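You operate a simulated robot arm through the tools that you are given. There is no shell and no other tool.

You run a simulated robot arm. Do the job below in one go: nothing can be reset, and whatever is moved stays where it is left.

## Task
Balance the door: add or take off weights till the gauge shows 0.
Fine: prop bar in, switch off and locked first; spare weights stay on the winch box.

Only the result counts: the job must be done as asked and must still hold three seconds after the hand-in. Knocking over, shifting, dropping, spilling or breaking anything else fails it.

## Robot
A 7-joint arm with a two-finger parallel gripper, fixed in place. Base frame: the origin is on the floor under the middle of its stand, x ahead of it, y to its left, z up; the work surface is at about z = 90. Readings come in cm, degrees, newtons and seconds.
It reaches about 152.4 cm from its shoulder. Its first joint turns from -149.0 to 149.0 degrees. Payload 3.5 kg.
The tool frame sits at the grasp point between the pads (the TCP): z along the fingers, y along the line on which they close. The tips reach 2.3 cm beyond it. Largest opening 9.4 cm; finger width 3.8, thickness 1; the body of the gripper, 5.4 by 9.6 cm, starts 3.9 cm behind the TCP.
Orientation is that of the tool frame in the base frame, as a unit quaternion [x, y, z, w]. With the fingers straight down and closing along the base's y, the tool's x points along the base's -x, its y along +y and its z along -z.

## Interface
- The arm moves only by the tool arm_command. Its arguments are lists of equal length, an entry for each row: "slide": the shift along the tool's x, y, z in m, a list of three; "delta_rot": the turn, a rotation vector about the tool's x, y, z in rad, a list of three; "fingers": the finger opening in m, from 0 to 0.094. In form: {"slide": [[dx, dy, dz], ...], "delta_rot": [[ax, ay, az], ...], "fingers": [fingers, ...]}. A call has 1 to 20 rows; each row shifts and turns the commanded pose from where the row before left it, along the tool's axes as they then stand. A row lasts 0.2 s, in which the tool goes at most 5 cm and 8.6 degrees; a call with a longer step from one row to the next is refused whole, and so is a gripper value outside its range. Where a pose cannot be reached the arm comes as near as it can. A force on the tool above 40 N (or 10 N above the force at the start of the call, whichever is more), or a blocked arm, ends the call early, and 0.2 s more pass. Each finger travels about 15.3 cm/s and halts on what it meets, pressing with about 38 N; the grip force reading is that of the motor and also rises with nothing between the fingers. The clock runs only during rows and for 0.2 s after the last one: add rows that do not move to give the fingers time. The reply holds the time, the measured pose of the TCP, the force on the tool along the base axes, the opening and the grip force, in the units named above and with some noise, with the torque about the TCP (base axes, N m) and any sound that the robot's microphone picked up.
- Cameras (640 x 400 px; columns grow to the right, rows downward): "scene" is fixed at [21.89, -50.01, 136.77]; the picture's right is [0.60, -0.80, 0.00], its down [-0.31, -0.24, -0.92] and it looks along [0.73, 0.55, -0.39] (base axes); focal length 356 px, centre (320, 200). "wrist" rides on the gripper at [8.6, 1.6, -7.4] in the tool frame; the picture's right is [-0.18, 0.98, 0.00], its down [-0.58, -0.11, -0.81] and it looks along [-0.79, -0.15, 0.59] (tool axes); focal length 243 px, centre (320, 200). There is no depth. A picture from a camera that has moved, and an enlarged one, comes with that camera's place and axes in the base frame and with its lens.
- capture(camera): a new picture of that camera. No time passes.
- close_up(camera, box): a new picture of the part [left, top, right, bottom] of that camera's present view, enlarged. No time passes.
- finish_job(): hands the job in; it is judged then, once.

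Places have to be worked out from the pictures, the camera data and where the tool is seen. Open the gripper and draw the arm clear of the work before you hand the job in, unless the task says otherwise.

The tools are called after ">>>" as name(argument=value, ...) on one line, values as JSON. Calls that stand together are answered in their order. arm_command: Moves the arm, as the interface text tells. Its arguments: {"type":"object","properties":{"slide":{"type":"array"},"delta_rot":{"type":"array"},"fingers":{"type":"array"}},"required":["slide","delta_rot","fingers"]} The other tools are called the same way: capture (camera) takes a picture; close_up (camera, box) takes an enlarged picture of a part of a camera's view; finish_job () hands the job in.

At the start:

```text
t: 0.0
ee_pos: [96.66, 52.0, 124.01]
tool_rot: [0.0, 1.0, 0.0, 0.001]
force: [0.1, -0.4, -0.1]
wrist_torque: [0.0, -0.03, -0.01]
finger_gap: 9.42
grip_force: 0.2
```

scene: 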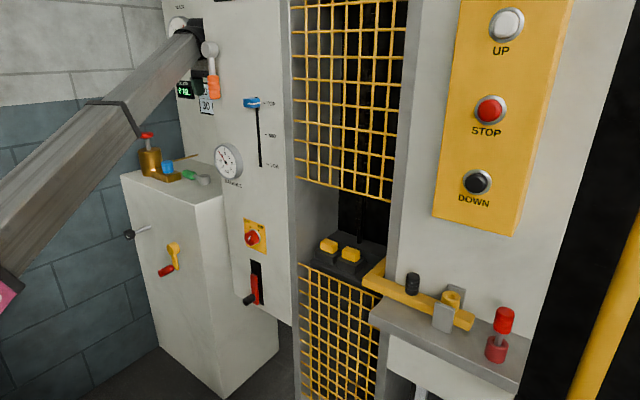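
wrist: 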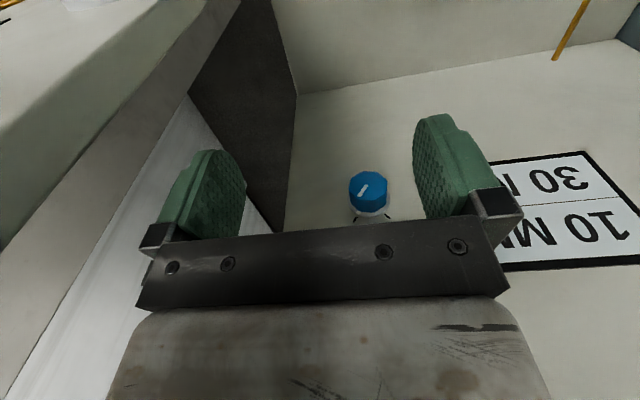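

I start by looking closely at the scene: the gauge, the switch, the lock, the prop bar and the weights need to be identified first.

>>> close_up(camera="scene", box=[120, 80, 290, 190])

>>> close_up(camera="scene", box=[210, 200, 370, 320])

>>> close_up(camera="scene", box=[350, 230, 540, 380])

>>> close_up(camera="scene", box=[110, 120, 240, 290])

>>> close_up(camera="scene", box=[150, 0, 300, 110])

>>> close_up(camera="wrist", box=[0, 0, 640, 400])

```text
3.64 times, centred on (205, 135) of scene
camera zoom: at [21.89, -50.01, 136.77], right [0.6, -0.8, 0.0], down [-0.31, -0.24, -0.92], along [0.73, 0.55, -0.39], focal length 1295 px, centre (738, 436)
```

zoom: 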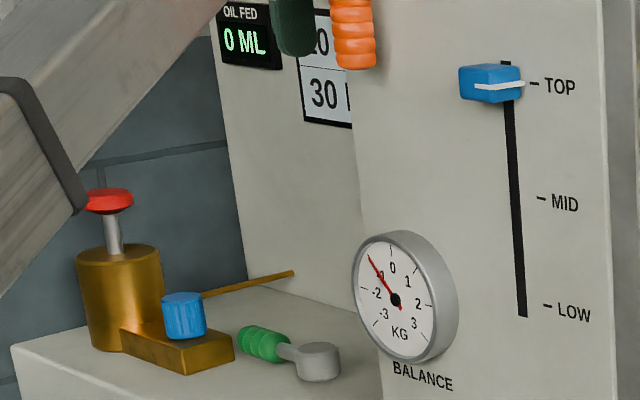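

```text
3.33 times, centred on (290, 260) of scene
camera zoom: at [21.89, -50.01, 136.77], right [0.6, -0.8, 0.0], down [-0.31, -0.24, -0.92], along [0.73, 0.55, -0.39], focal length 1187 px, centre (420, 0)
```

zoom: 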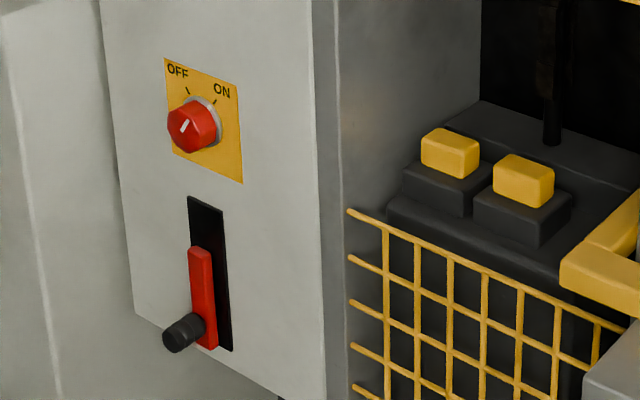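

```text
2.67 times, centred on (445, 305) of scene
camera zoom: at [21.89, -50.01, 136.77], right [0.6, -0.8, 0.0], down [-0.31, -0.24, -0.92], along [0.73, 0.55, -0.39], focal length 950 px, centre (-13, -80)
```

zoom: 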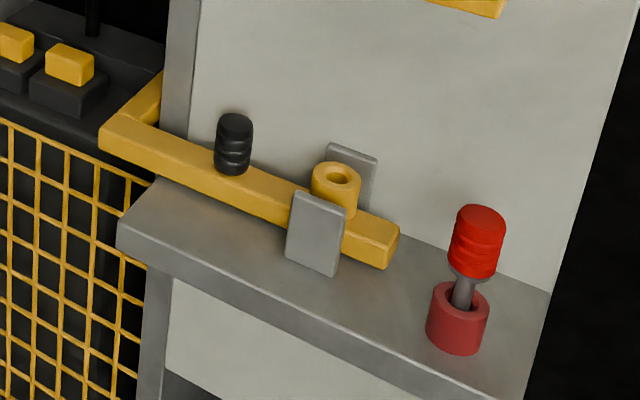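

```text
2.35 times, centred on (175, 205) of scene
camera zoom: at [21.89, -50.01, 136.77], right [0.6, -0.8, 0.0], down [-0.31, -0.24, -0.92], along [0.73, 0.55, -0.39], focal length 838 px, centre (661, 188)
```

zoom: 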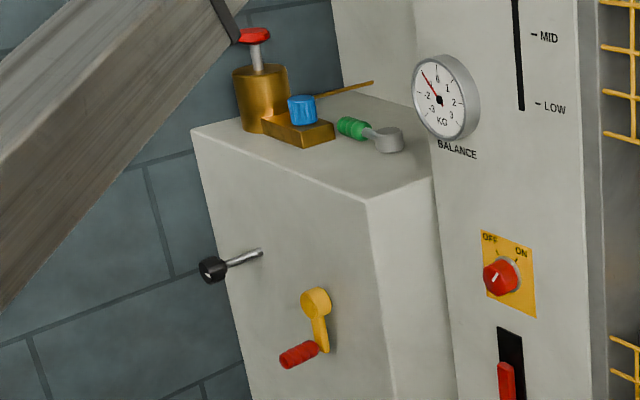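

```text
3.64 times, centred on (225, 55) of scene
camera zoom: at [21.89, -50.01, 136.77], right [0.6, -0.8, 0.0], down [-0.31, -0.24, -0.92], along [0.73, 0.55, -0.39], focal length 1295 px, centre (666, 727)
```

zoom: 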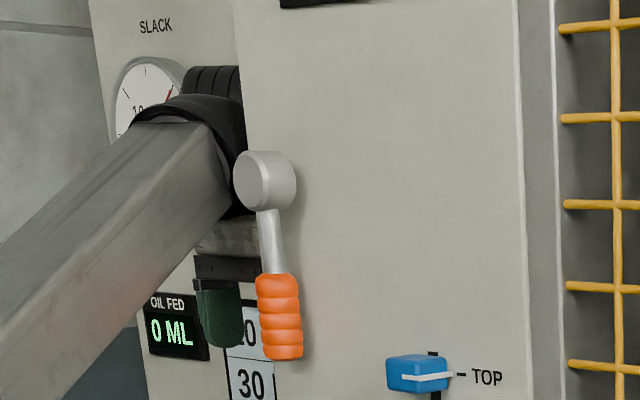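

```text
1.00 times, centred on (320, 200) of wrist (not enlarged: the box is as wide or as high as the picture)
camera zoom: at [88.01, 53.7, 131.21], right [0.18, 0.98, 0.0], down [0.58, -0.11, 0.81], along [0.79, -0.15, -0.59], focal length 243 px, centre (320, 200)
```

zoom: 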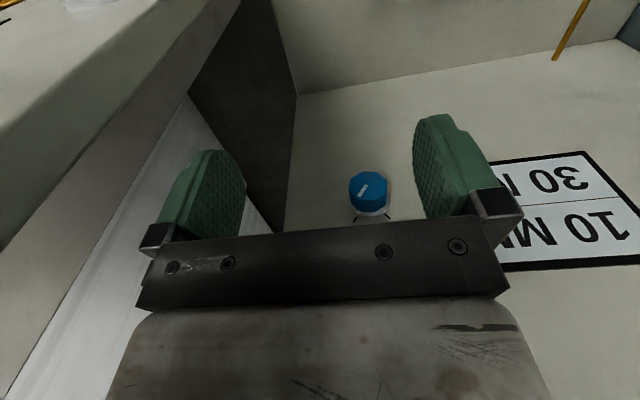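

The gauge needle seems near -1, and there are two weights on a tray in the shaft. I zoom in further on the switch, lever, gauge and bar.

>>> close_up(camera="scene", box=[236, 214, 276, 254])

>>> close_up(camera="scene", box=[208, 138, 248, 190])

>>> close_up(camera="scene", box=[300, 220, 400, 300])

>>> close_up(camera="scene", box=[360, 250, 420, 320])

>>> close_up(camera="scene", box=[120, 120, 220, 200])

>>> close_up(camera="scene", box=[290, 270, 440, 400])

>>> close_up(camera="scene", box=[290, 0, 410, 240])

>>> close_up(camera="scene", box=[500, 200, 640, 400])

```text
10.00 times, centred on (256, 234) of scene
camera zoom: at [21.89, -50.01, 136.77], right [0.6, -0.8, 0.0], down [-0.31, -0.24, -0.92], along [0.73, 0.55, -0.39], focal length 3562 px, centre (960, -140)
```

zoom: 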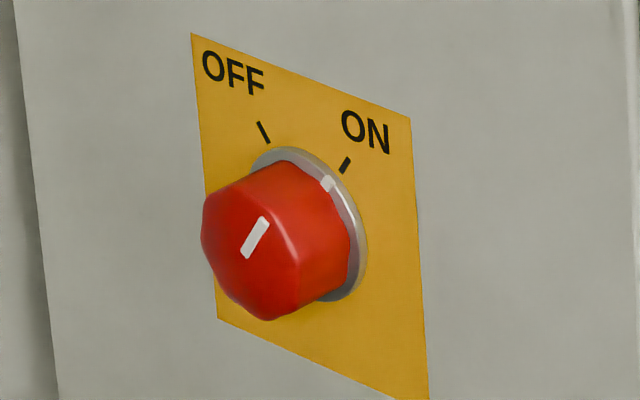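

```text
7.69 times, centred on (228, 164) of scene
camera zoom: at [21.89, -50.01, 136.77], right [0.6, -0.8, 0.0], down [-0.31, -0.24, -0.92], along [0.73, 0.55, -0.39], focal length 2740 px, centre (1028, 477)
```

zoom: 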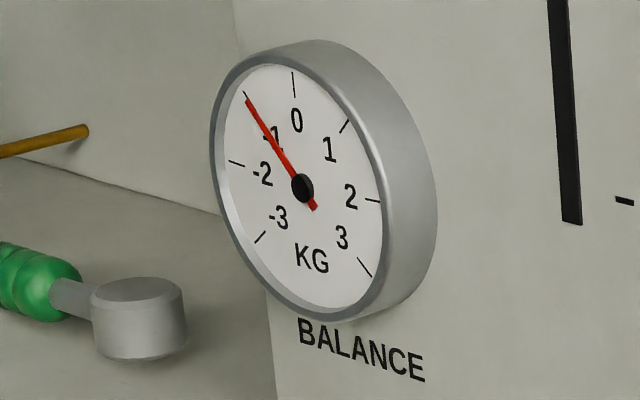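

```text
5.00 times, centred on (350, 260) of scene
camera zoom: at [21.89, -50.01, 136.77], right [0.6, -0.8, 0.0], down [-0.31, -0.24, -0.92], along [0.73, 0.55, -0.39], focal length 1781 px, centre (170, -100)
```

zoom: 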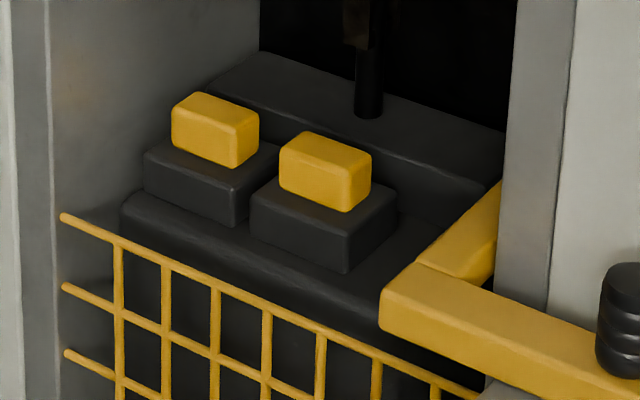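

```text
5.71 times, centred on (390, 285) of scene
camera zoom: at [21.89, -50.01, 136.77], right [0.6, -0.8, 0.0], down [-0.31, -0.24, -0.92], along [0.73, 0.55, -0.39], focal length 2036 px, centre (-80, -286)
```

zoom: 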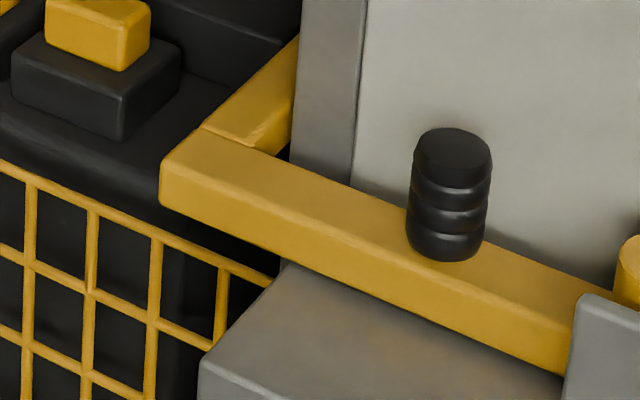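

```text
5.00 times, centred on (170, 160) of scene
camera zoom: at [21.89, -50.01, 136.77], right [0.6, -0.8, 0.0], down [-0.31, -0.24, -0.92], along [0.73, 0.55, -0.39], focal length 1781 px, centre (1070, 400)
```

zoom: 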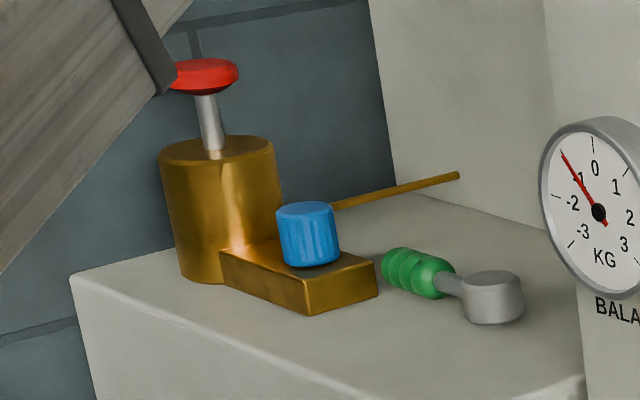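

```text
3.08 times, centred on (365, 335) of scene
camera zoom: at [21.89, -50.01, 136.77], right [0.6, -0.8, 0.0], down [-0.31, -0.24, -0.92], along [0.73, 0.55, -0.39], focal length 1096 px, centre (182, -215)
```

zoom: 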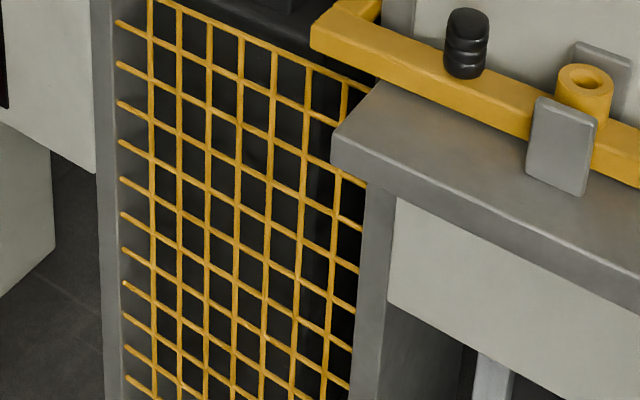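

```text
1.67 times, centred on (350, 120) of scene
camera zoom: at [21.89, -50.01, 136.77], right [0.6, -0.8, 0.0], down [-0.31, -0.24, -0.92], along [0.73, 0.55, -0.39], focal length 594 px, centre (270, 333)
```

zoom: 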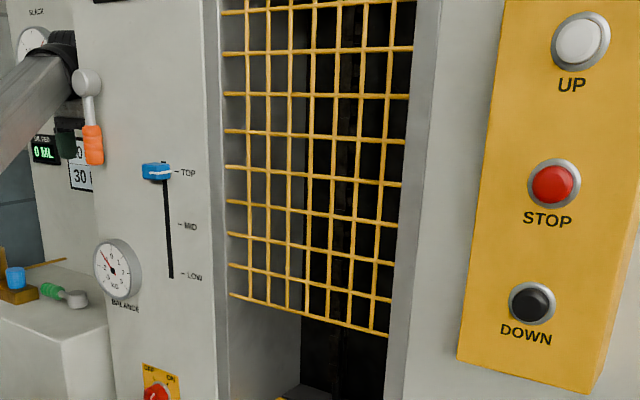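

```text
2.00 times, centred on (570, 300) of scene
camera zoom: at [21.89, -50.01, 136.77], right [0.6, -0.8, 0.0], down [-0.31, -0.24, -0.92], along [0.73, 0.55, -0.39], focal length 712 px, centre (-180, 0)
```

zoom: 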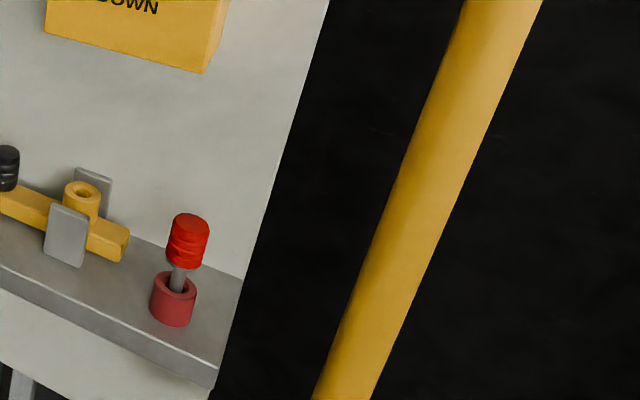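

The switch points to ON, the gauge reads -1 and the prop bar sits near the right jamb. I back the arm straight off from the wall (base -x) to get an overview with the wrist camera.

>>> arm_command(slide=[[0.03, 0, 0], [0.04, 0, 0], [0.04, 0, 0], [0.04, 0, 0], [0.04, 0, 0], [0.03, 0, 0]], delta_rot=[[0, 0, 0], [0, 0, 0], [0, 0, 0], [0, 0, 0], [0, 0, 0], [0, 0, 0]], fingers=[0.094, 0.094, 0.094, 0.094, 0.094, 0.094])

>>> capture(camera="wrist")

>>> capture(camera="scene")

```text
t: 1.4
ee_pos: [75.35, 52.67, 122.3]
tool_rot: [0.001, 1.0, 0.005, 0.008]
force: [-0.4, -0.4, -0.5]
wrist_torque: [-0.03, 0.01, 0.02]
finger_gap: 9.39
grip_force: 0.0
out of reach, approached as far as the arm can: row 5, 6
```

```text
taken
camera wrist: at [66.59, 54.18, 129.38], right [0.18, 0.98, 0.01], down [0.57, -0.12, 0.81], along [0.8, -0.14, -0.58], focal length 243 px, centre (320, 200)
```

wrist: 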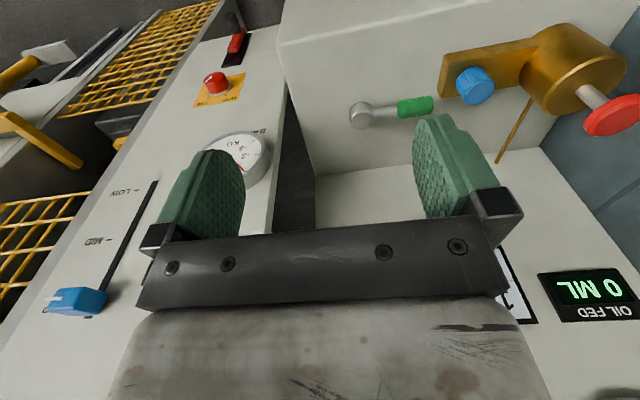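

```text
taken
```

scene: 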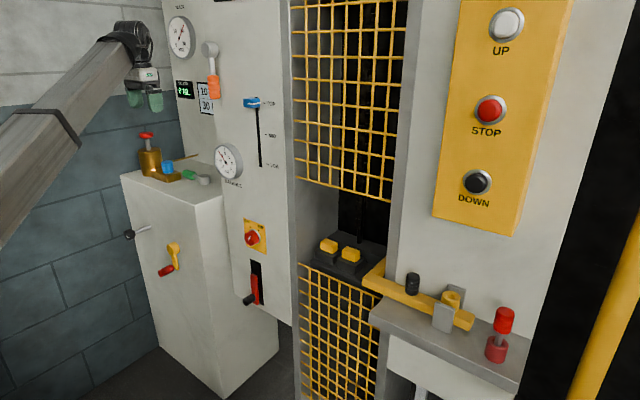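

Triangulating the two views puts the panel face at about x = 91 and the red switch knob at about (89, 28.5, 80.5). I zoom the wrist view into the shelf and shaft side.

>>> close_up(camera="wrist", box=[0, 0, 280, 180])

>>> close_up(camera="scene", box=[120, 0, 300, 120])

>>> close_up(camera="wrist", box=[280, 0, 640, 200])

```text
2.22 times, centred on (140, 90) of wrist
camera zoom: at [66.59, 54.18, 129.38], right [0.18, 0.98, 0.01], down [0.57, -0.12, 0.81], along [0.8, -0.14, -0.58], focal length 539 px, centre (720, 444)
```

zoom: 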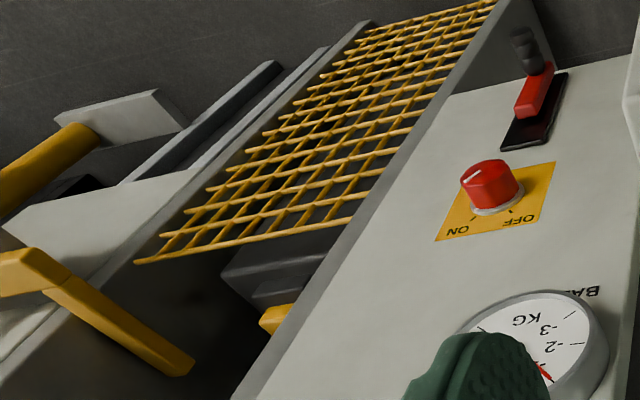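

```text
3.33 times, centred on (210, 60) of scene
camera zoom: at [21.89, -50.01, 136.77], right [0.6, -0.8, 0.0], down [-0.31, -0.24, -0.92], along [0.73, 0.55, -0.39], focal length 1187 px, centre (687, 667)
```

zoom: 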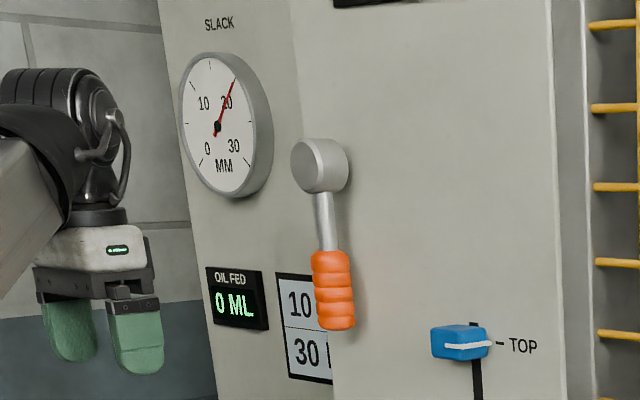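

```text
1.78 times, centred on (460, 100) of wrist
camera zoom: at [66.59, 54.18, 129.38], right [0.18, 0.98, 0.01], down [0.57, -0.12, 0.81], along [0.8, -0.14, -0.58], focal length 431 px, centre (71, 378)
```

zoom: 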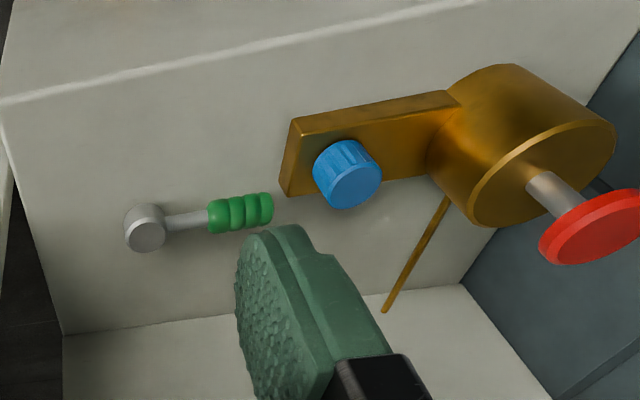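

The spare weights are not visible yet, so I move the arm sideways toward -y, in front of the shaft, to view the shelf and whatever is beneath it.

>>> arm_command(slide=[[0, -0.03, 0], [0, -0.04, 0], [0, -0.045, 0], [0, -0.045, 0], [0, -0.045, 0], [0, -0.045, 0], [0, -0.045, 0], [0, -0.045, 0], [0, -0.04, 0], [0, -0.03, 0]], delta_rot=[[0, 0, 0], [0, 0, 0], [0, 0, 0], [0, 0, 0], [0, 0, 0], [0, 0, 0], [0, 0, 0], [0, 0, 0], [0, 0, 0], [0, 0, 0]], fingers=[0.094, 0.094, 0.094, 0.094, 0.094, 0.094, 0.094, 0.094, 0.094, 0.094])

>>> capture(camera="wrist")

>>> capture(camera="scene")

```text
t: 3.1
ee_pos: [77.53, 24.31, 116.79]
tool_rot: [0.008, 1.0, 0.003, 0.006]
force: [-0.1, 12.2, -2.3]
wrist_torque: [-1.12, -0.35, -1.17]
finger_gap: 9.39
grip_force: 0.0
out of reach, approached as far as the arm can: row 1, 2, 3, 4, 5, 6, 7, 8
stopped in row 8: the force on the tool passed its limit at 61 N (the readings are from after the stop); the commanded pose is now the measured one
```

```text
taken
camera wrist: at [68.88, 26.03, 123.88], right [0.2, 0.98, 0.01], down [0.57, -0.12, 0.81], along [0.8, -0.16, -0.58], focal length 243 px, centre (320, 200)
```

wrist: 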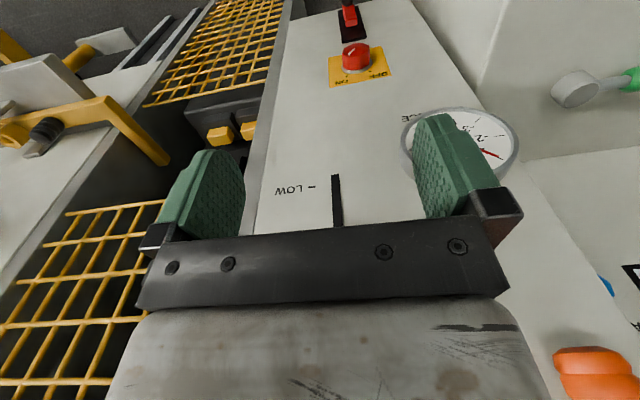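

```text
taken
```

scene: 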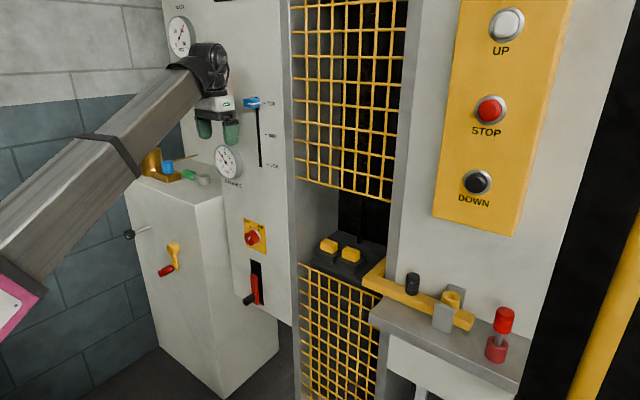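

The move stopped on a 61 N contact near (77.5, 24.3, 116.8), well short of the goal. I look closely at what the hand may be touching before moving again.

>>> close_up(camera="scene", box=[160, 30, 300, 150])

>>> close_up(camera="wrist", box=[440, 220, 640, 400])

>>> close_up(camera="wrist", box=[0, 0, 280, 180])

```text
3.33 times, centred on (230, 90) of scene
camera zoom: at [21.89, -50.01, 136.77], right [0.6, -0.8, 0.0], down [-0.31, -0.24, -0.92], along [0.73, 0.55, -0.39], focal length 1187 px, centre (620, 567)
```

zoom: 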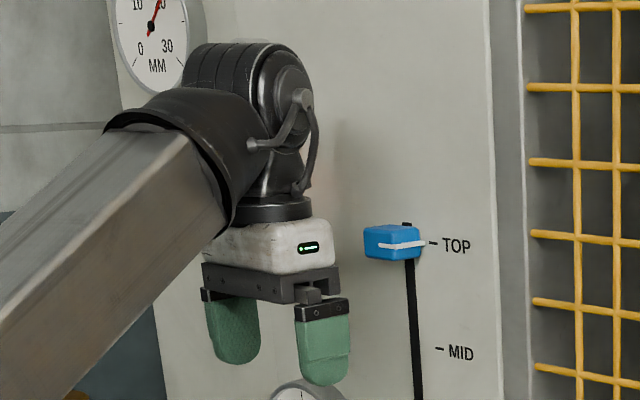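

```text
2.22 times, centred on (540, 310) of wrist
camera zoom: at [68.88, 26.03, 123.88], right [0.2, 0.98, 0.01], down [0.57, -0.12, 0.81], along [0.8, -0.16, -0.58], focal length 539 px, centre (-169, -44)
```

zoom: 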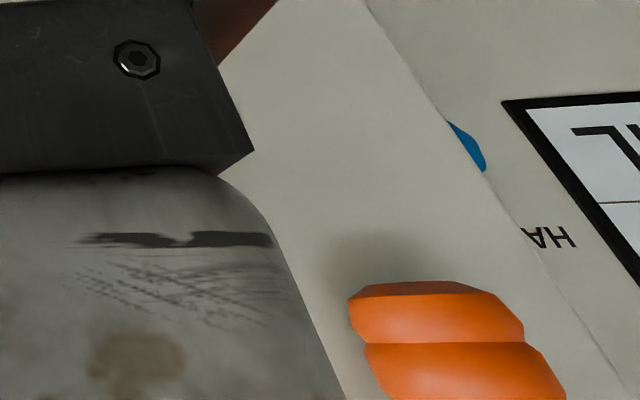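

```text
2.22 times, centred on (140, 90) of wrist
camera zoom: at [68.88, 26.03, 123.88], right [0.2, 0.98, 0.01], down [0.57, -0.12, 0.81], along [0.8, -0.16, -0.58], focal length 539 px, centre (720, 444)
```

zoom: 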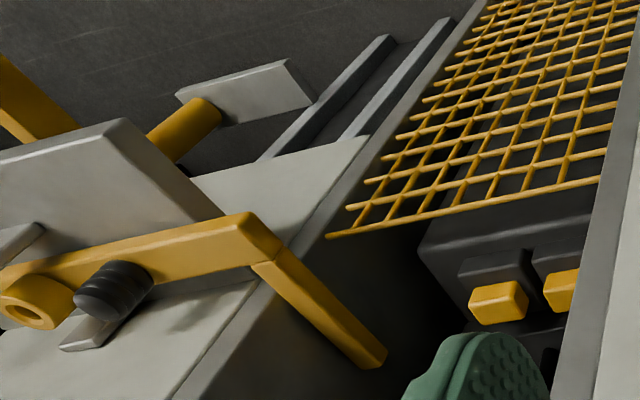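

The torque puts the contact about 10 cm behind and 10 cm above the TCP, where the wrist camera sits beside the arm's own forearm. So it was a self-contact, and the slider and orange lever look untouched. I ease back in +y and tilt the fingers forward to open the wrist.

>>> arm_command(slide=[[0, 0.01, 0], [0, 0.015, 0], [0, 0.0, 0], [0, 0, 0], [0, 0, 0], [0, 0, 0], [0, 0, 0], [0, 0, 0]], delta_rot=[[0, 0, 0], [0, 0, 0], [0, -0.1, 0], [0, -0.13, 0], [0, -0.14, 0], [0, -0.14, 0], [0, -0.14, 0], [0, -0.1, 0]], fingers=[0.094, 0.094, 0.094, 0.094, 0.094, 0.094, 0.094, 0.094])

>>> capture(camera="wrist")

>>> capture(camera="scene")

```text
t: 4.9
ee_pos: [77.56, 26.87, 116.7]
tool_rot: [0.009, 0.928, 0.0, 0.372]
force: [0.6, 0.1, -0.1]
wrist_torque: [0.03, -0.03, 0.0]
finger_gap: 9.38
grip_force: 0.0
```

```text
taken
camera wrist: at [66.27, 28.61, 115.96], right [0.15, 0.98, 0.13], down [-0.14, -0.11, 0.98], along [0.98, -0.16, 0.12], focal length 243 px, centre (320, 200)
```

wrist: 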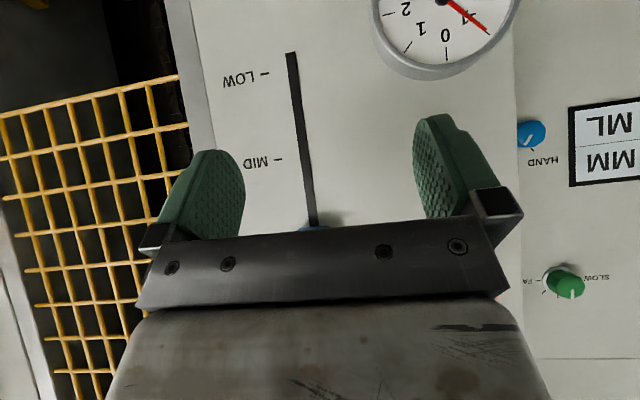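

```text
taken
```

scene: 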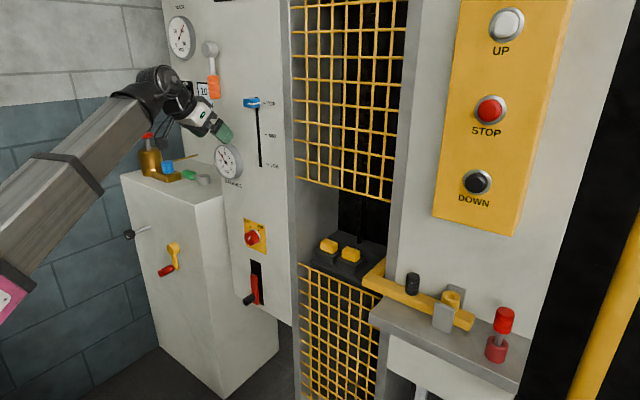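

The force is gone and the lever and slider are unchanged. Now I pull back a little and sweep toward -y to view the shaft, shelf and the area below it.

>>> arm_command(slide=[[0.03, -0.01, -0.03], [0.03, -0.03, -0.03], [0.02, -0.035, -0.02], [0, -0.045, 0], [0, -0.045, 0], [0, -0.045, 0], [0, -0.045, 0], [0, -0.045, 0], [0, -0.03, 0]], delta_rot=[[0, 0, 0], [0, 0, 0], [0, 0, 0], [0, 0, 0], [0, 0, 0], [0, 0, 0], [0, 0, 0], [0, 0, 0], [0, 0, 0]], fingers=[0.094, 0.094, 0.094, 0.094, 0.094, 0.094, 0.094, 0.094, 0.094])

>>> capture(camera="wrist")

>>> capture(camera="scene")

```text
refused: row 2 steps farther than a row can; nothing moved
```

```text
taken
camera wrist: at [66.27, 28.61, 115.96], right [0.15, 0.98, 0.13], down [-0.14, -0.11, 0.98], along [0.98, -0.16, 0.12], focal length 243 px, centre (320, 200)
```

wrist: 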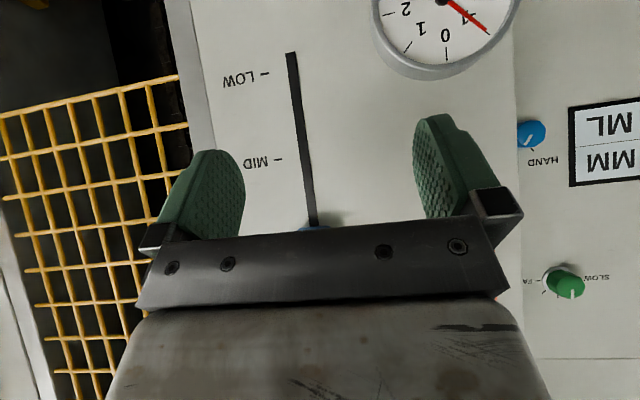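

```text
taken
```

scene: 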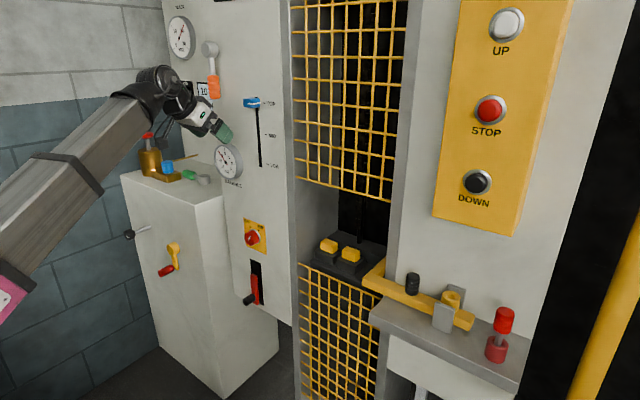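

The row was too long (over 5 cm combined), so nothing moved. I repeat it with smaller steps.

>>> arm_command(slide=[[0.025, -0.01, -0.025], [0.025, -0.02, -0.025], [0.02, -0.035, -0.02], [0, -0.045, 0], [0, -0.045, 0], [0, -0.045, 0], [0, -0.045, 0], [0, -0.045, 0], [0, -0.03, 0]], delta_rot=[[0, 0, 0], [0, 0, 0], [0, 0, 0], [0, 0, 0], [0, 0, 0], [0, 0, 0], [0, 0, 0], [0, 0, 0], [0, 0, 0]], fingers=[0.094, 0.094, 0.094, 0.094, 0.094, 0.094, 0.094, 0.094, 0.094])

>>> capture(camera="wrist")

>>> capture(camera="scene")

```text
t: 6.9
ee_pos: [67.2, -5.25, 116.73]
tool_rot: [0.008, 0.928, 0.0, 0.372]
force: [-0.3, -0.5, -0.1]
wrist_torque: [0.0, 0.03, -0.02]
finger_gap: 9.38
grip_force: 0.1
```

```text
taken
camera wrist: at [55.73, -3.33, 115.91], right [0.15, 0.98, 0.13], down [-0.14, -0.11, 0.98], along [0.98, -0.16, 0.12], focal length 243 px, centre (320, 200)
```

wrist: 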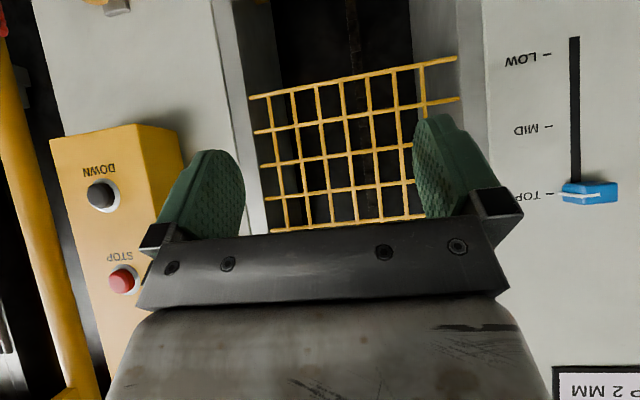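

```text
taken
```

scene: 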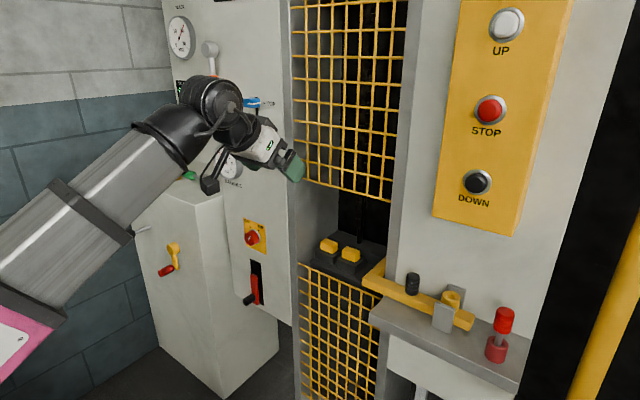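

The arm follows freely in this posture. I continue toward -y and pitch the view down to see the shelf top, the tray and whatever is to the right and beneath.

>>> arm_command(slide=[[0, -0.045, 0], [0, -0.045, 0], [0, -0.045, 0], [0, -0.045, 0], [0, -0.045, 0], [0, -0.035, 0]], delta_rot=[[0, 0.05, 0], [0, 0.1, 0], [0, 0.1, 0], [0, 0.1, 0], [0, 0.1, 0], [0, 0.05, 0]], fingers=[0.094, 0.094, 0.094, 0.094, 0.094, 0.094])

>>> capture(camera="wrist")

>>> capture(camera="scene")

```text
t: 8.3
ee_pos: [66.86, -30.98, 116.89]
tool_rot: [0.009, 0.992, 0.002, 0.129]
force: [0.1, -1.0, -0.7]
wrist_torque: [0.01, 0.0, -0.03]
finger_gap: 9.4
grip_force: 0.1
```

```text
taken
camera wrist: at [56.64, -29.29, 121.69], right [0.19, 0.98, 0.05], down [0.35, -0.12, 0.93], along [0.92, -0.16, -0.37], focal length 243 px, centre (320, 200)
```

wrist: 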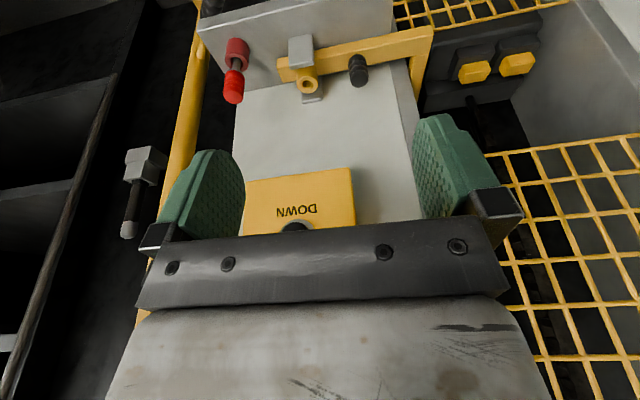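

```text
taken
```

scene: 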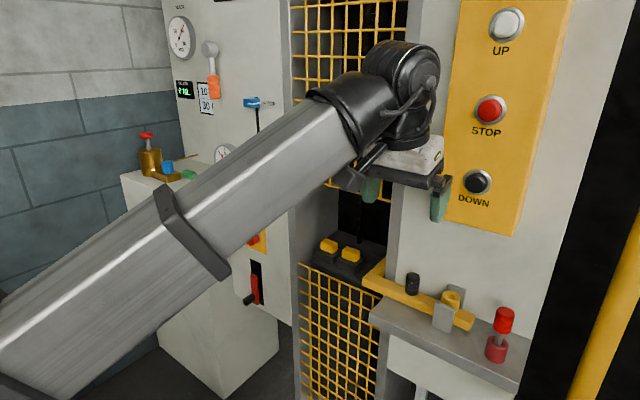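

The wrist view shows the shelf, bar and pin upside down, and something else on the far -y side. I zoom there.

>>> close_up(camera="wrist", box=[0, 0, 240, 260])

>>> close_up(camera="wrist", box=[200, 0, 440, 150])

>>> close_up(camera="wrist", box=[400, 0, 640, 150])

```text
1.54 times, centred on (120, 130) of wrist
camera zoom: at [56.64, -29.29, 121.69], right [0.19, 0.98, 0.05], down [0.35, -0.12, 0.93], along [0.92, -0.16, -0.37], focal length 373 px, centre (628, 308)
```

zoom: 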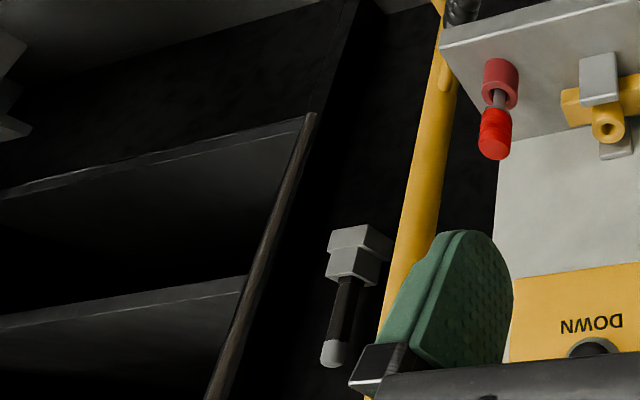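

```text
2.67 times, centred on (320, 75) of wrist
camera zoom: at [56.64, -29.29, 121.69], right [0.19, 0.98, 0.05], down [0.35, -0.12, 0.93], along [0.92, -0.16, -0.37], focal length 647 px, centre (320, 533)
```

zoom: 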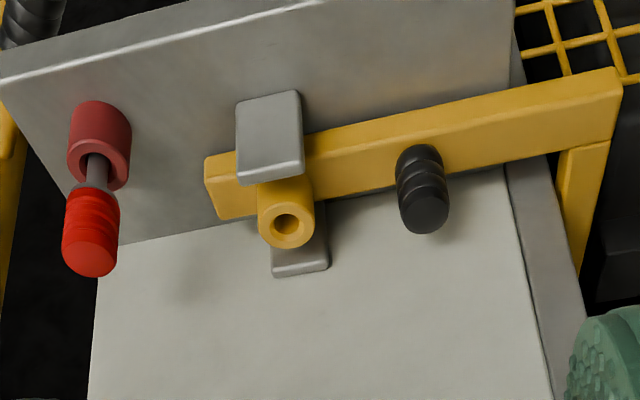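

```text
2.67 times, centred on (520, 75) of wrist
camera zoom: at [56.64, -29.29, 121.69], right [0.19, 0.98, 0.05], down [0.35, -0.12, 0.93], along [0.92, -0.16, -0.37], focal length 647 px, centre (-213, 533)
```

zoom: 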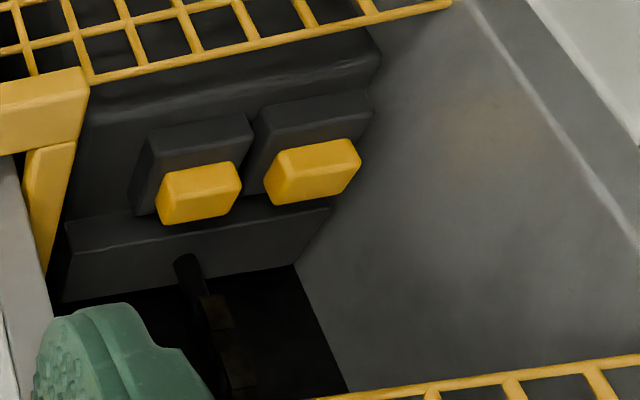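

The bar has a ring with a hole between two bracket plates, and the red pin stands in a red socket. No spare weights so far, so I yaw the hand to look toward the -y side and lower right.

>>> arm_command(slide=[[0, 0, 0], [0, 0, 0], [0, 0, 0], [0, 0, 0], [0, 0, 0], [0, 0, 0]], delta_rot=[[0, 0, 0.1], [0, 0, 0.14], [0, 0, 0.14], [0, 0, 0.14], [0, 0, 0.14], [0, 0, 0.14]], fingers=[0.094, 0.094, 0.094, 0.094, 0.094, 0.094])

>>> capture(camera="wrist")

```text
t: 9.7
ee_pos: [66.8, -31.03, 116.57]
tool_rot: [0.395, 0.91, 0.052, 0.119]
force: [0.3, -0.6, 0.1]
wrist_torque: [0.02, 0.02, -0.02]
finger_gap: 9.38
grip_force: 0.1
```

```text
taken
camera wrist: at [60.38, -23.62, 122.38], right [0.81, 0.54, 0.22], down [0.1, -0.5, 0.86], along [0.57, -0.68, -0.46], focal length 243 px, centre (320, 200)
```

wrist: 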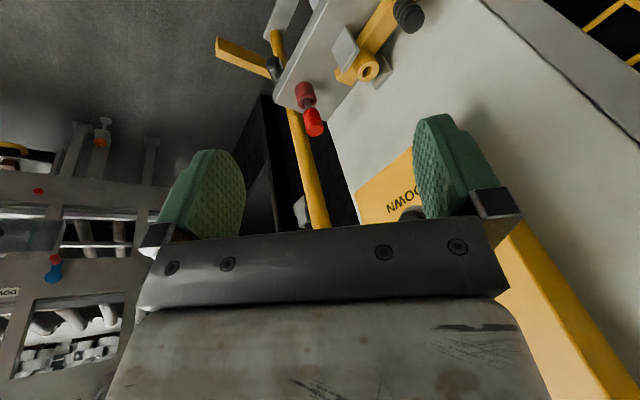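

There is more equipment on the -y side. I zoom into it.

>>> close_up(camera="wrist", box=[0, 80, 220, 400])

>>> close_up(camera="wrist", box=[180, 0, 440, 160])

```text
1.25 times, centred on (110, 240) of wrist
camera zoom: at [60.38, -23.62, 122.38], right [0.81, 0.54, 0.22], down [0.1, -0.5, 0.86], along [0.57, -0.68, -0.46], focal length 303 px, centre (582, 150)
```

zoom: 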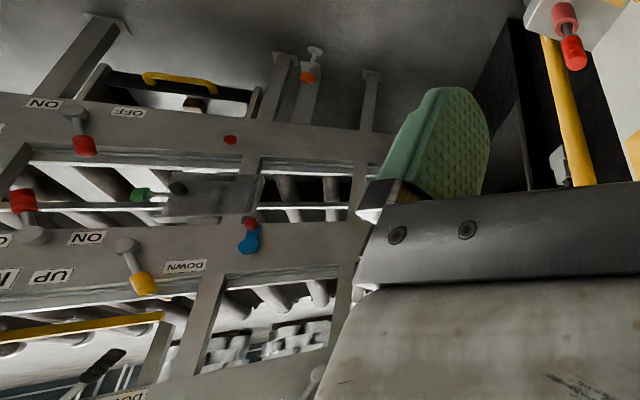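

```text
2.46 times, centred on (310, 80) of wrist
camera zoom: at [60.38, -23.62, 122.38], right [0.81, 0.54, 0.22], down [0.1, -0.5, 0.86], along [0.57, -0.68, -0.46], focal length 597 px, centre (345, 495)
```

zoom: 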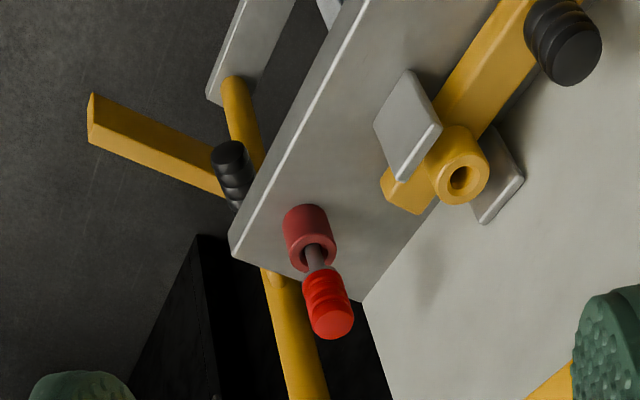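

There is a second yellow lever and a conveyor station further right. I return the yaw and look lower from further back, to check beneath the shelf and in front of the shaft.

>>> arm_command(slide=[[0, 0, 0], [0, 0, 0], [0, 0, 0], [0, 0, 0], [0, 0, 0], [0, 0, 0]], delta_rot=[[0, 0, -0.1], [0, 0, -0.14], [0, 0, -0.14], [0, 0, -0.14], [0, 0, -0.14], [0, 0, -0.14]], fingers=[0.094, 0.094, 0.094, 0.094, 0.094, 0.094])

>>> arm_command(slide=[[0.04, 0, 0], [0.04, 0, 0], [0.04, 0, 0.0], [0.0, 0, 0.04], [0.0, 0, 0.04], [0.0, 0.0, 0.04]], delta_rot=[[0, -0.1, 0], [0, -0.1, 0], [0, -0.1, 0], [0, 0, 0], [0, 0, 0], [0, 0, 0]], fingers=[0.094, 0.094, 0.094, 0.094, 0.094, 0.094])

>>> capture(camera="wrist")

>>> capture(camera="scene")

```text
t: 11.1
ee_pos: [66.82, -31.11, 116.65]
tool_rot: [0.007, 0.991, 0.002, 0.13]
force: [-1.3, 0.1, -0.1]
wrist_torque: [0.0, -0.01, 0.0]
finger_gap: 9.41
grip_force: 0.0
```

```text
t: 12.5
ee_pos: [61.93, -31.03, 102.13]
tool_rot: [0.009, 0.961, 0.001, 0.278]
force: [-0.7, -0.6, -0.1]
wrist_torque: [0.01, 0.0, -0.01]
finger_gap: 9.4
grip_force: 0.1
```

```text
taken
camera wrist: at [50.73, -29.15, 103.55], right [0.17, 0.98, 0.1], down [0.06, -0.12, 0.99], along [0.98, -0.16, -0.08], focal length 243 px, centre (320, 200)
```

wrist: 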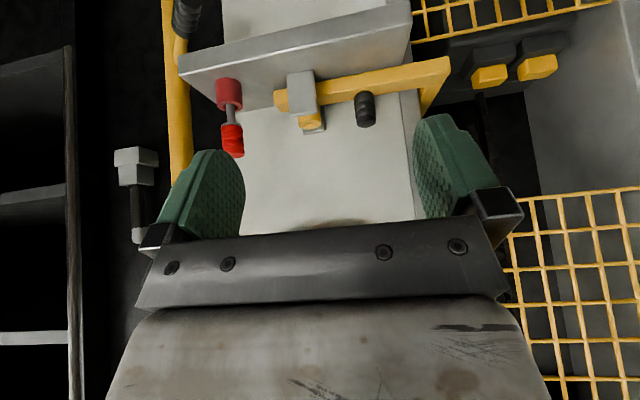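

```text
taken
```

scene: 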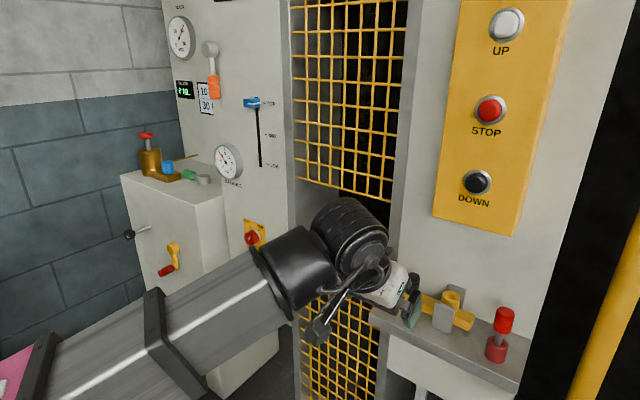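

I lower the hand in front of the shelf (staying about 18 cm clear of it) to see underneath.

>>> arm_command(slide=[[0.022, 0, 0.035], [0.022, 0, 0.035], [0.022, 0, 0.035], [0.022, 0, 0.035], [0.022, 0, 0.035], [0.022, 0, 0.035]], delta_rot=[[0, 0, 0], [0, 0, 0], [0, 0, 0], [0, 0, 0], [0, 0, 0], [0, 0, 0]], fingers=[0.094, 0.094, 0.094, 0.094, 0.094, 0.094])

>>> capture(camera="wrist")

>>> capture(camera="scene")

```text
t: 13.9
ee_pos: [61.9, -30.65, 77.34]
tool_rot: [0.008, 0.961, 0.001, 0.277]
force: [0.3, 0.2, 0.0]
wrist_torque: [0.02, 0.01, 0.02]
finger_gap: 9.41
grip_force: 0.2
```

```text
taken
camera wrist: at [50.68, -28.81, 78.82], right [0.17, 0.98, 0.1], down [0.06, -0.12, 0.99], along [0.98, -0.16, -0.08], focal length 243 px, centre (320, 200)
```

wrist: 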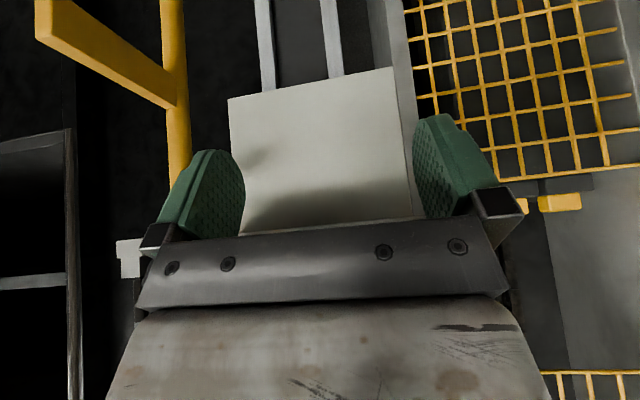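

```text
taken
```

scene: 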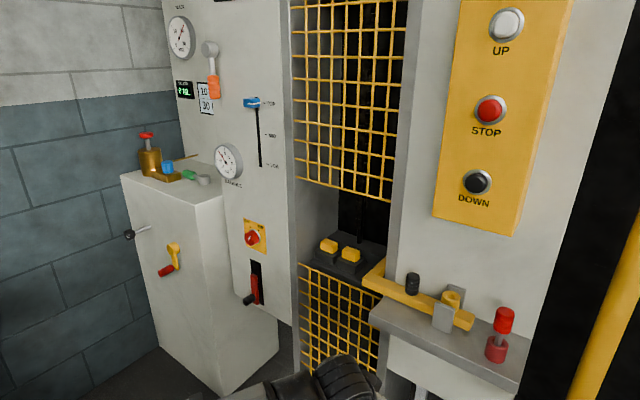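

Nothing is stored under the shelf. I raise back up and move over in front of the tray to inspect the weights themselves for size or mass markings.

>>> arm_command(slide=[[-0.022, 0.01, -0.035], [-0.022, 0.02, -0.035], [-0.022, 0.02, -0.035], [-0.01, 0.045, 0], [0, 0.045, 0], [0, 0.045, 0], [0, 0.045, 0], [0, 0.045, 0]], delta_rot=[[0, 0, 0], [0, 0, 0], [0, 0, 0], [0, 0.05, 0], [0, 0.05, 0], [0, 0.05, 0], [0, 0.0, 0], [0, 0, 0]], fingers=[0.094, 0.094, 0.094, 0.094, 0.094, 0.094, 0.094, 0.094])

>>> capture(camera="wrist")

>>> capture(camera="scene")

```text
t: 15.7
ee_pos: [63.06, -3.21, 91.07]
tool_rot: [0.009, 0.979, 0.002, 0.205]
force: [0.1, 0.2, 0.1]
wrist_torque: [0.01, 0.0, -0.03]
finger_gap: 9.39
grip_force: 0.0
```

```text
taken
camera wrist: at [52.26, -1.39, 94.19], right [0.19, 0.98, 0.08], down [0.21, -0.12, 0.97], along [0.96, -0.16, -0.23], focal length 243 px, centre (320, 200)
```

wrist: 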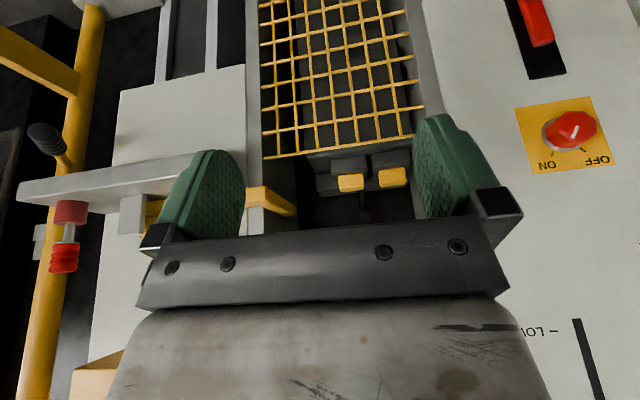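

```text
taken
```

scene: 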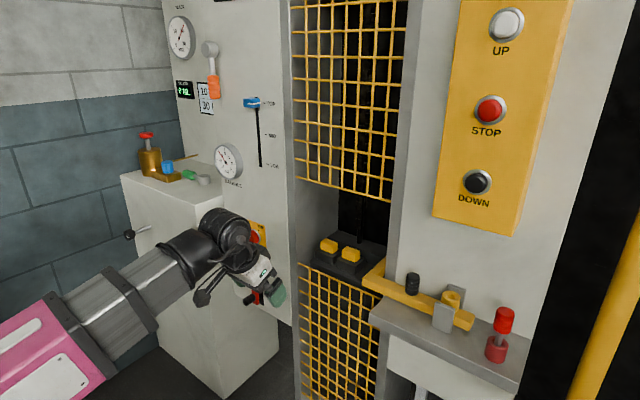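

>>> close_up(camera="wrist", box=[240, 120, 440, 240])

>>> close_up(camera="wrist", box=[490, 0, 640, 180])

>>> close_up(camera="wrist", box=[0, 0, 250, 300])

```text
3.20 times, centred on (340, 180) of wrist
camera zoom: at [52.26, -1.39, 94.19], right [0.19, 0.98, 0.08], down [0.21, -0.12, 0.97], along [0.96, -0.16, -0.23], focal length 776 px, centre (256, 264)
```

zoom: 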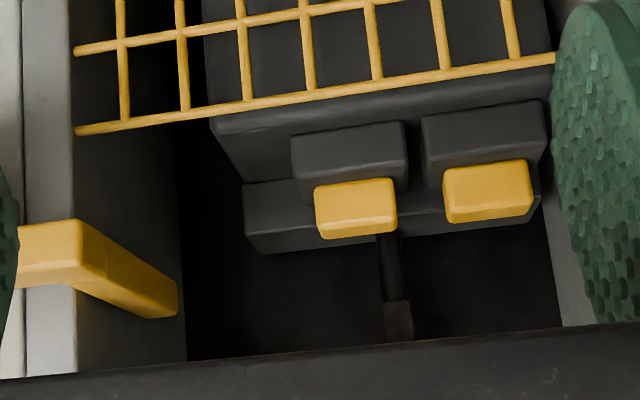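

```text
2.22 times, centred on (565, 90) of wrist
camera zoom: at [52.26, -1.39, 94.19], right [0.19, 0.98, 0.08], down [0.21, -0.12, 0.97], along [0.96, -0.16, -0.23], focal length 539 px, centre (-224, 444)
```

zoom: 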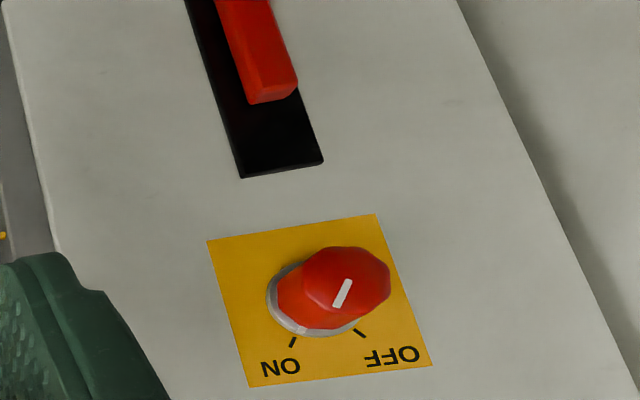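

```text
1.33 times, centred on (125, 150) of wrist
camera zoom: at [52.26, -1.39, 94.19], right [0.19, 0.98, 0.08], down [0.21, -0.12, 0.97], along [0.96, -0.16, -0.23], focal length 324 px, centre (580, 267)
```

zoom: 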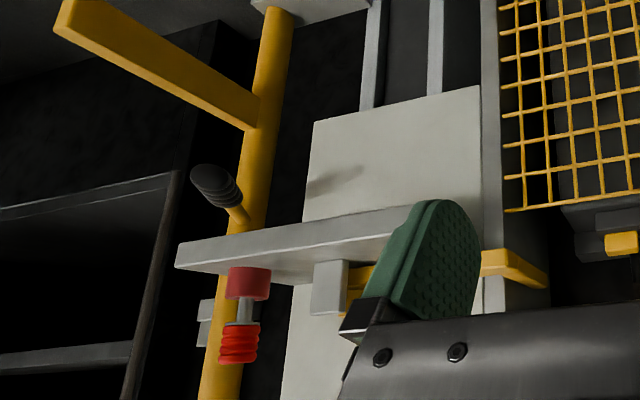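

Switch knob (ON) and red lever are visible. I move to look squarely at the red lever below the switch and the cabinet beside it.

>>> arm_command(slide=[[0, 0.045, 0], [0, 0.045, 0], [0, 0.045, 0], [0, 0.045, 0], [0, 0.045, 0], [0, 0.03, 0], [0.02, 0, 0.03], [0.02, 0, 0.03], [0.015, 0, 0.03]], delta_rot=[[0, 0, 0], [0, 0, 0], [0, 0, 0], [0, 0, 0], [0, 0, 0], [0, 0, 0], [0, -0.1, 0], [0, -0.1, 0], [0, 0, 0]], fingers=[0.094, 0.094, 0.094, 0.094, 0.094, 0.094, 0.094, 0.094, 0.094])

>>> capture(camera="wrist")

>>> capture(camera="scene")

```text
t: 17.7
ee_pos: [63.23, 22.37, 80.24]
tool_rot: [0.008, 0.953, 0.002, 0.302]
force: [0.5, 0.4, -0.1]
wrist_torque: [0.03, -0.03, -0.01]
finger_gap: 9.41
grip_force: 0.1
```

```text
taken
camera wrist: at [51.93, 24.15, 81.13], right [0.17, 0.98, 0.11], down [0.01, -0.12, 0.99], along [0.99, -0.16, -0.03], focal length 243 px, centre (320, 200)
```

wrist: 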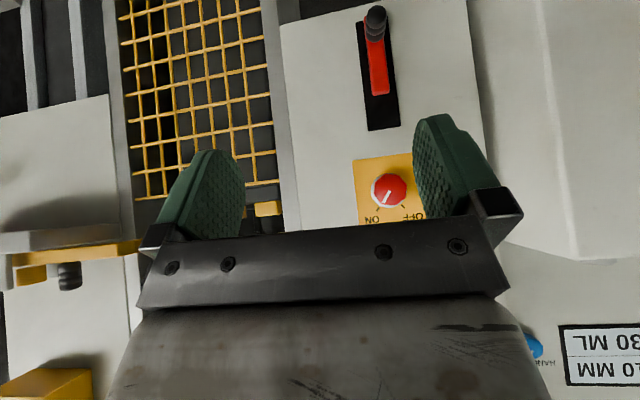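

```text
taken
```

scene: 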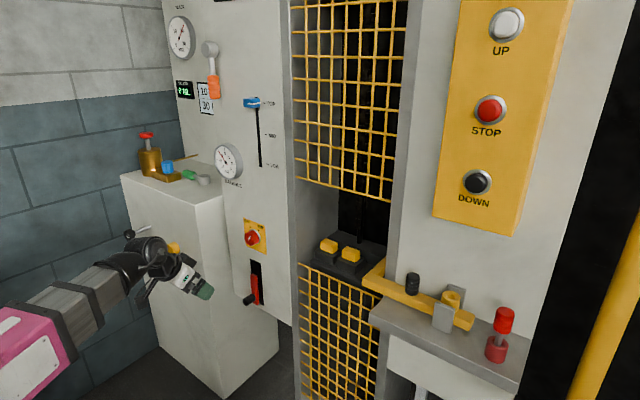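

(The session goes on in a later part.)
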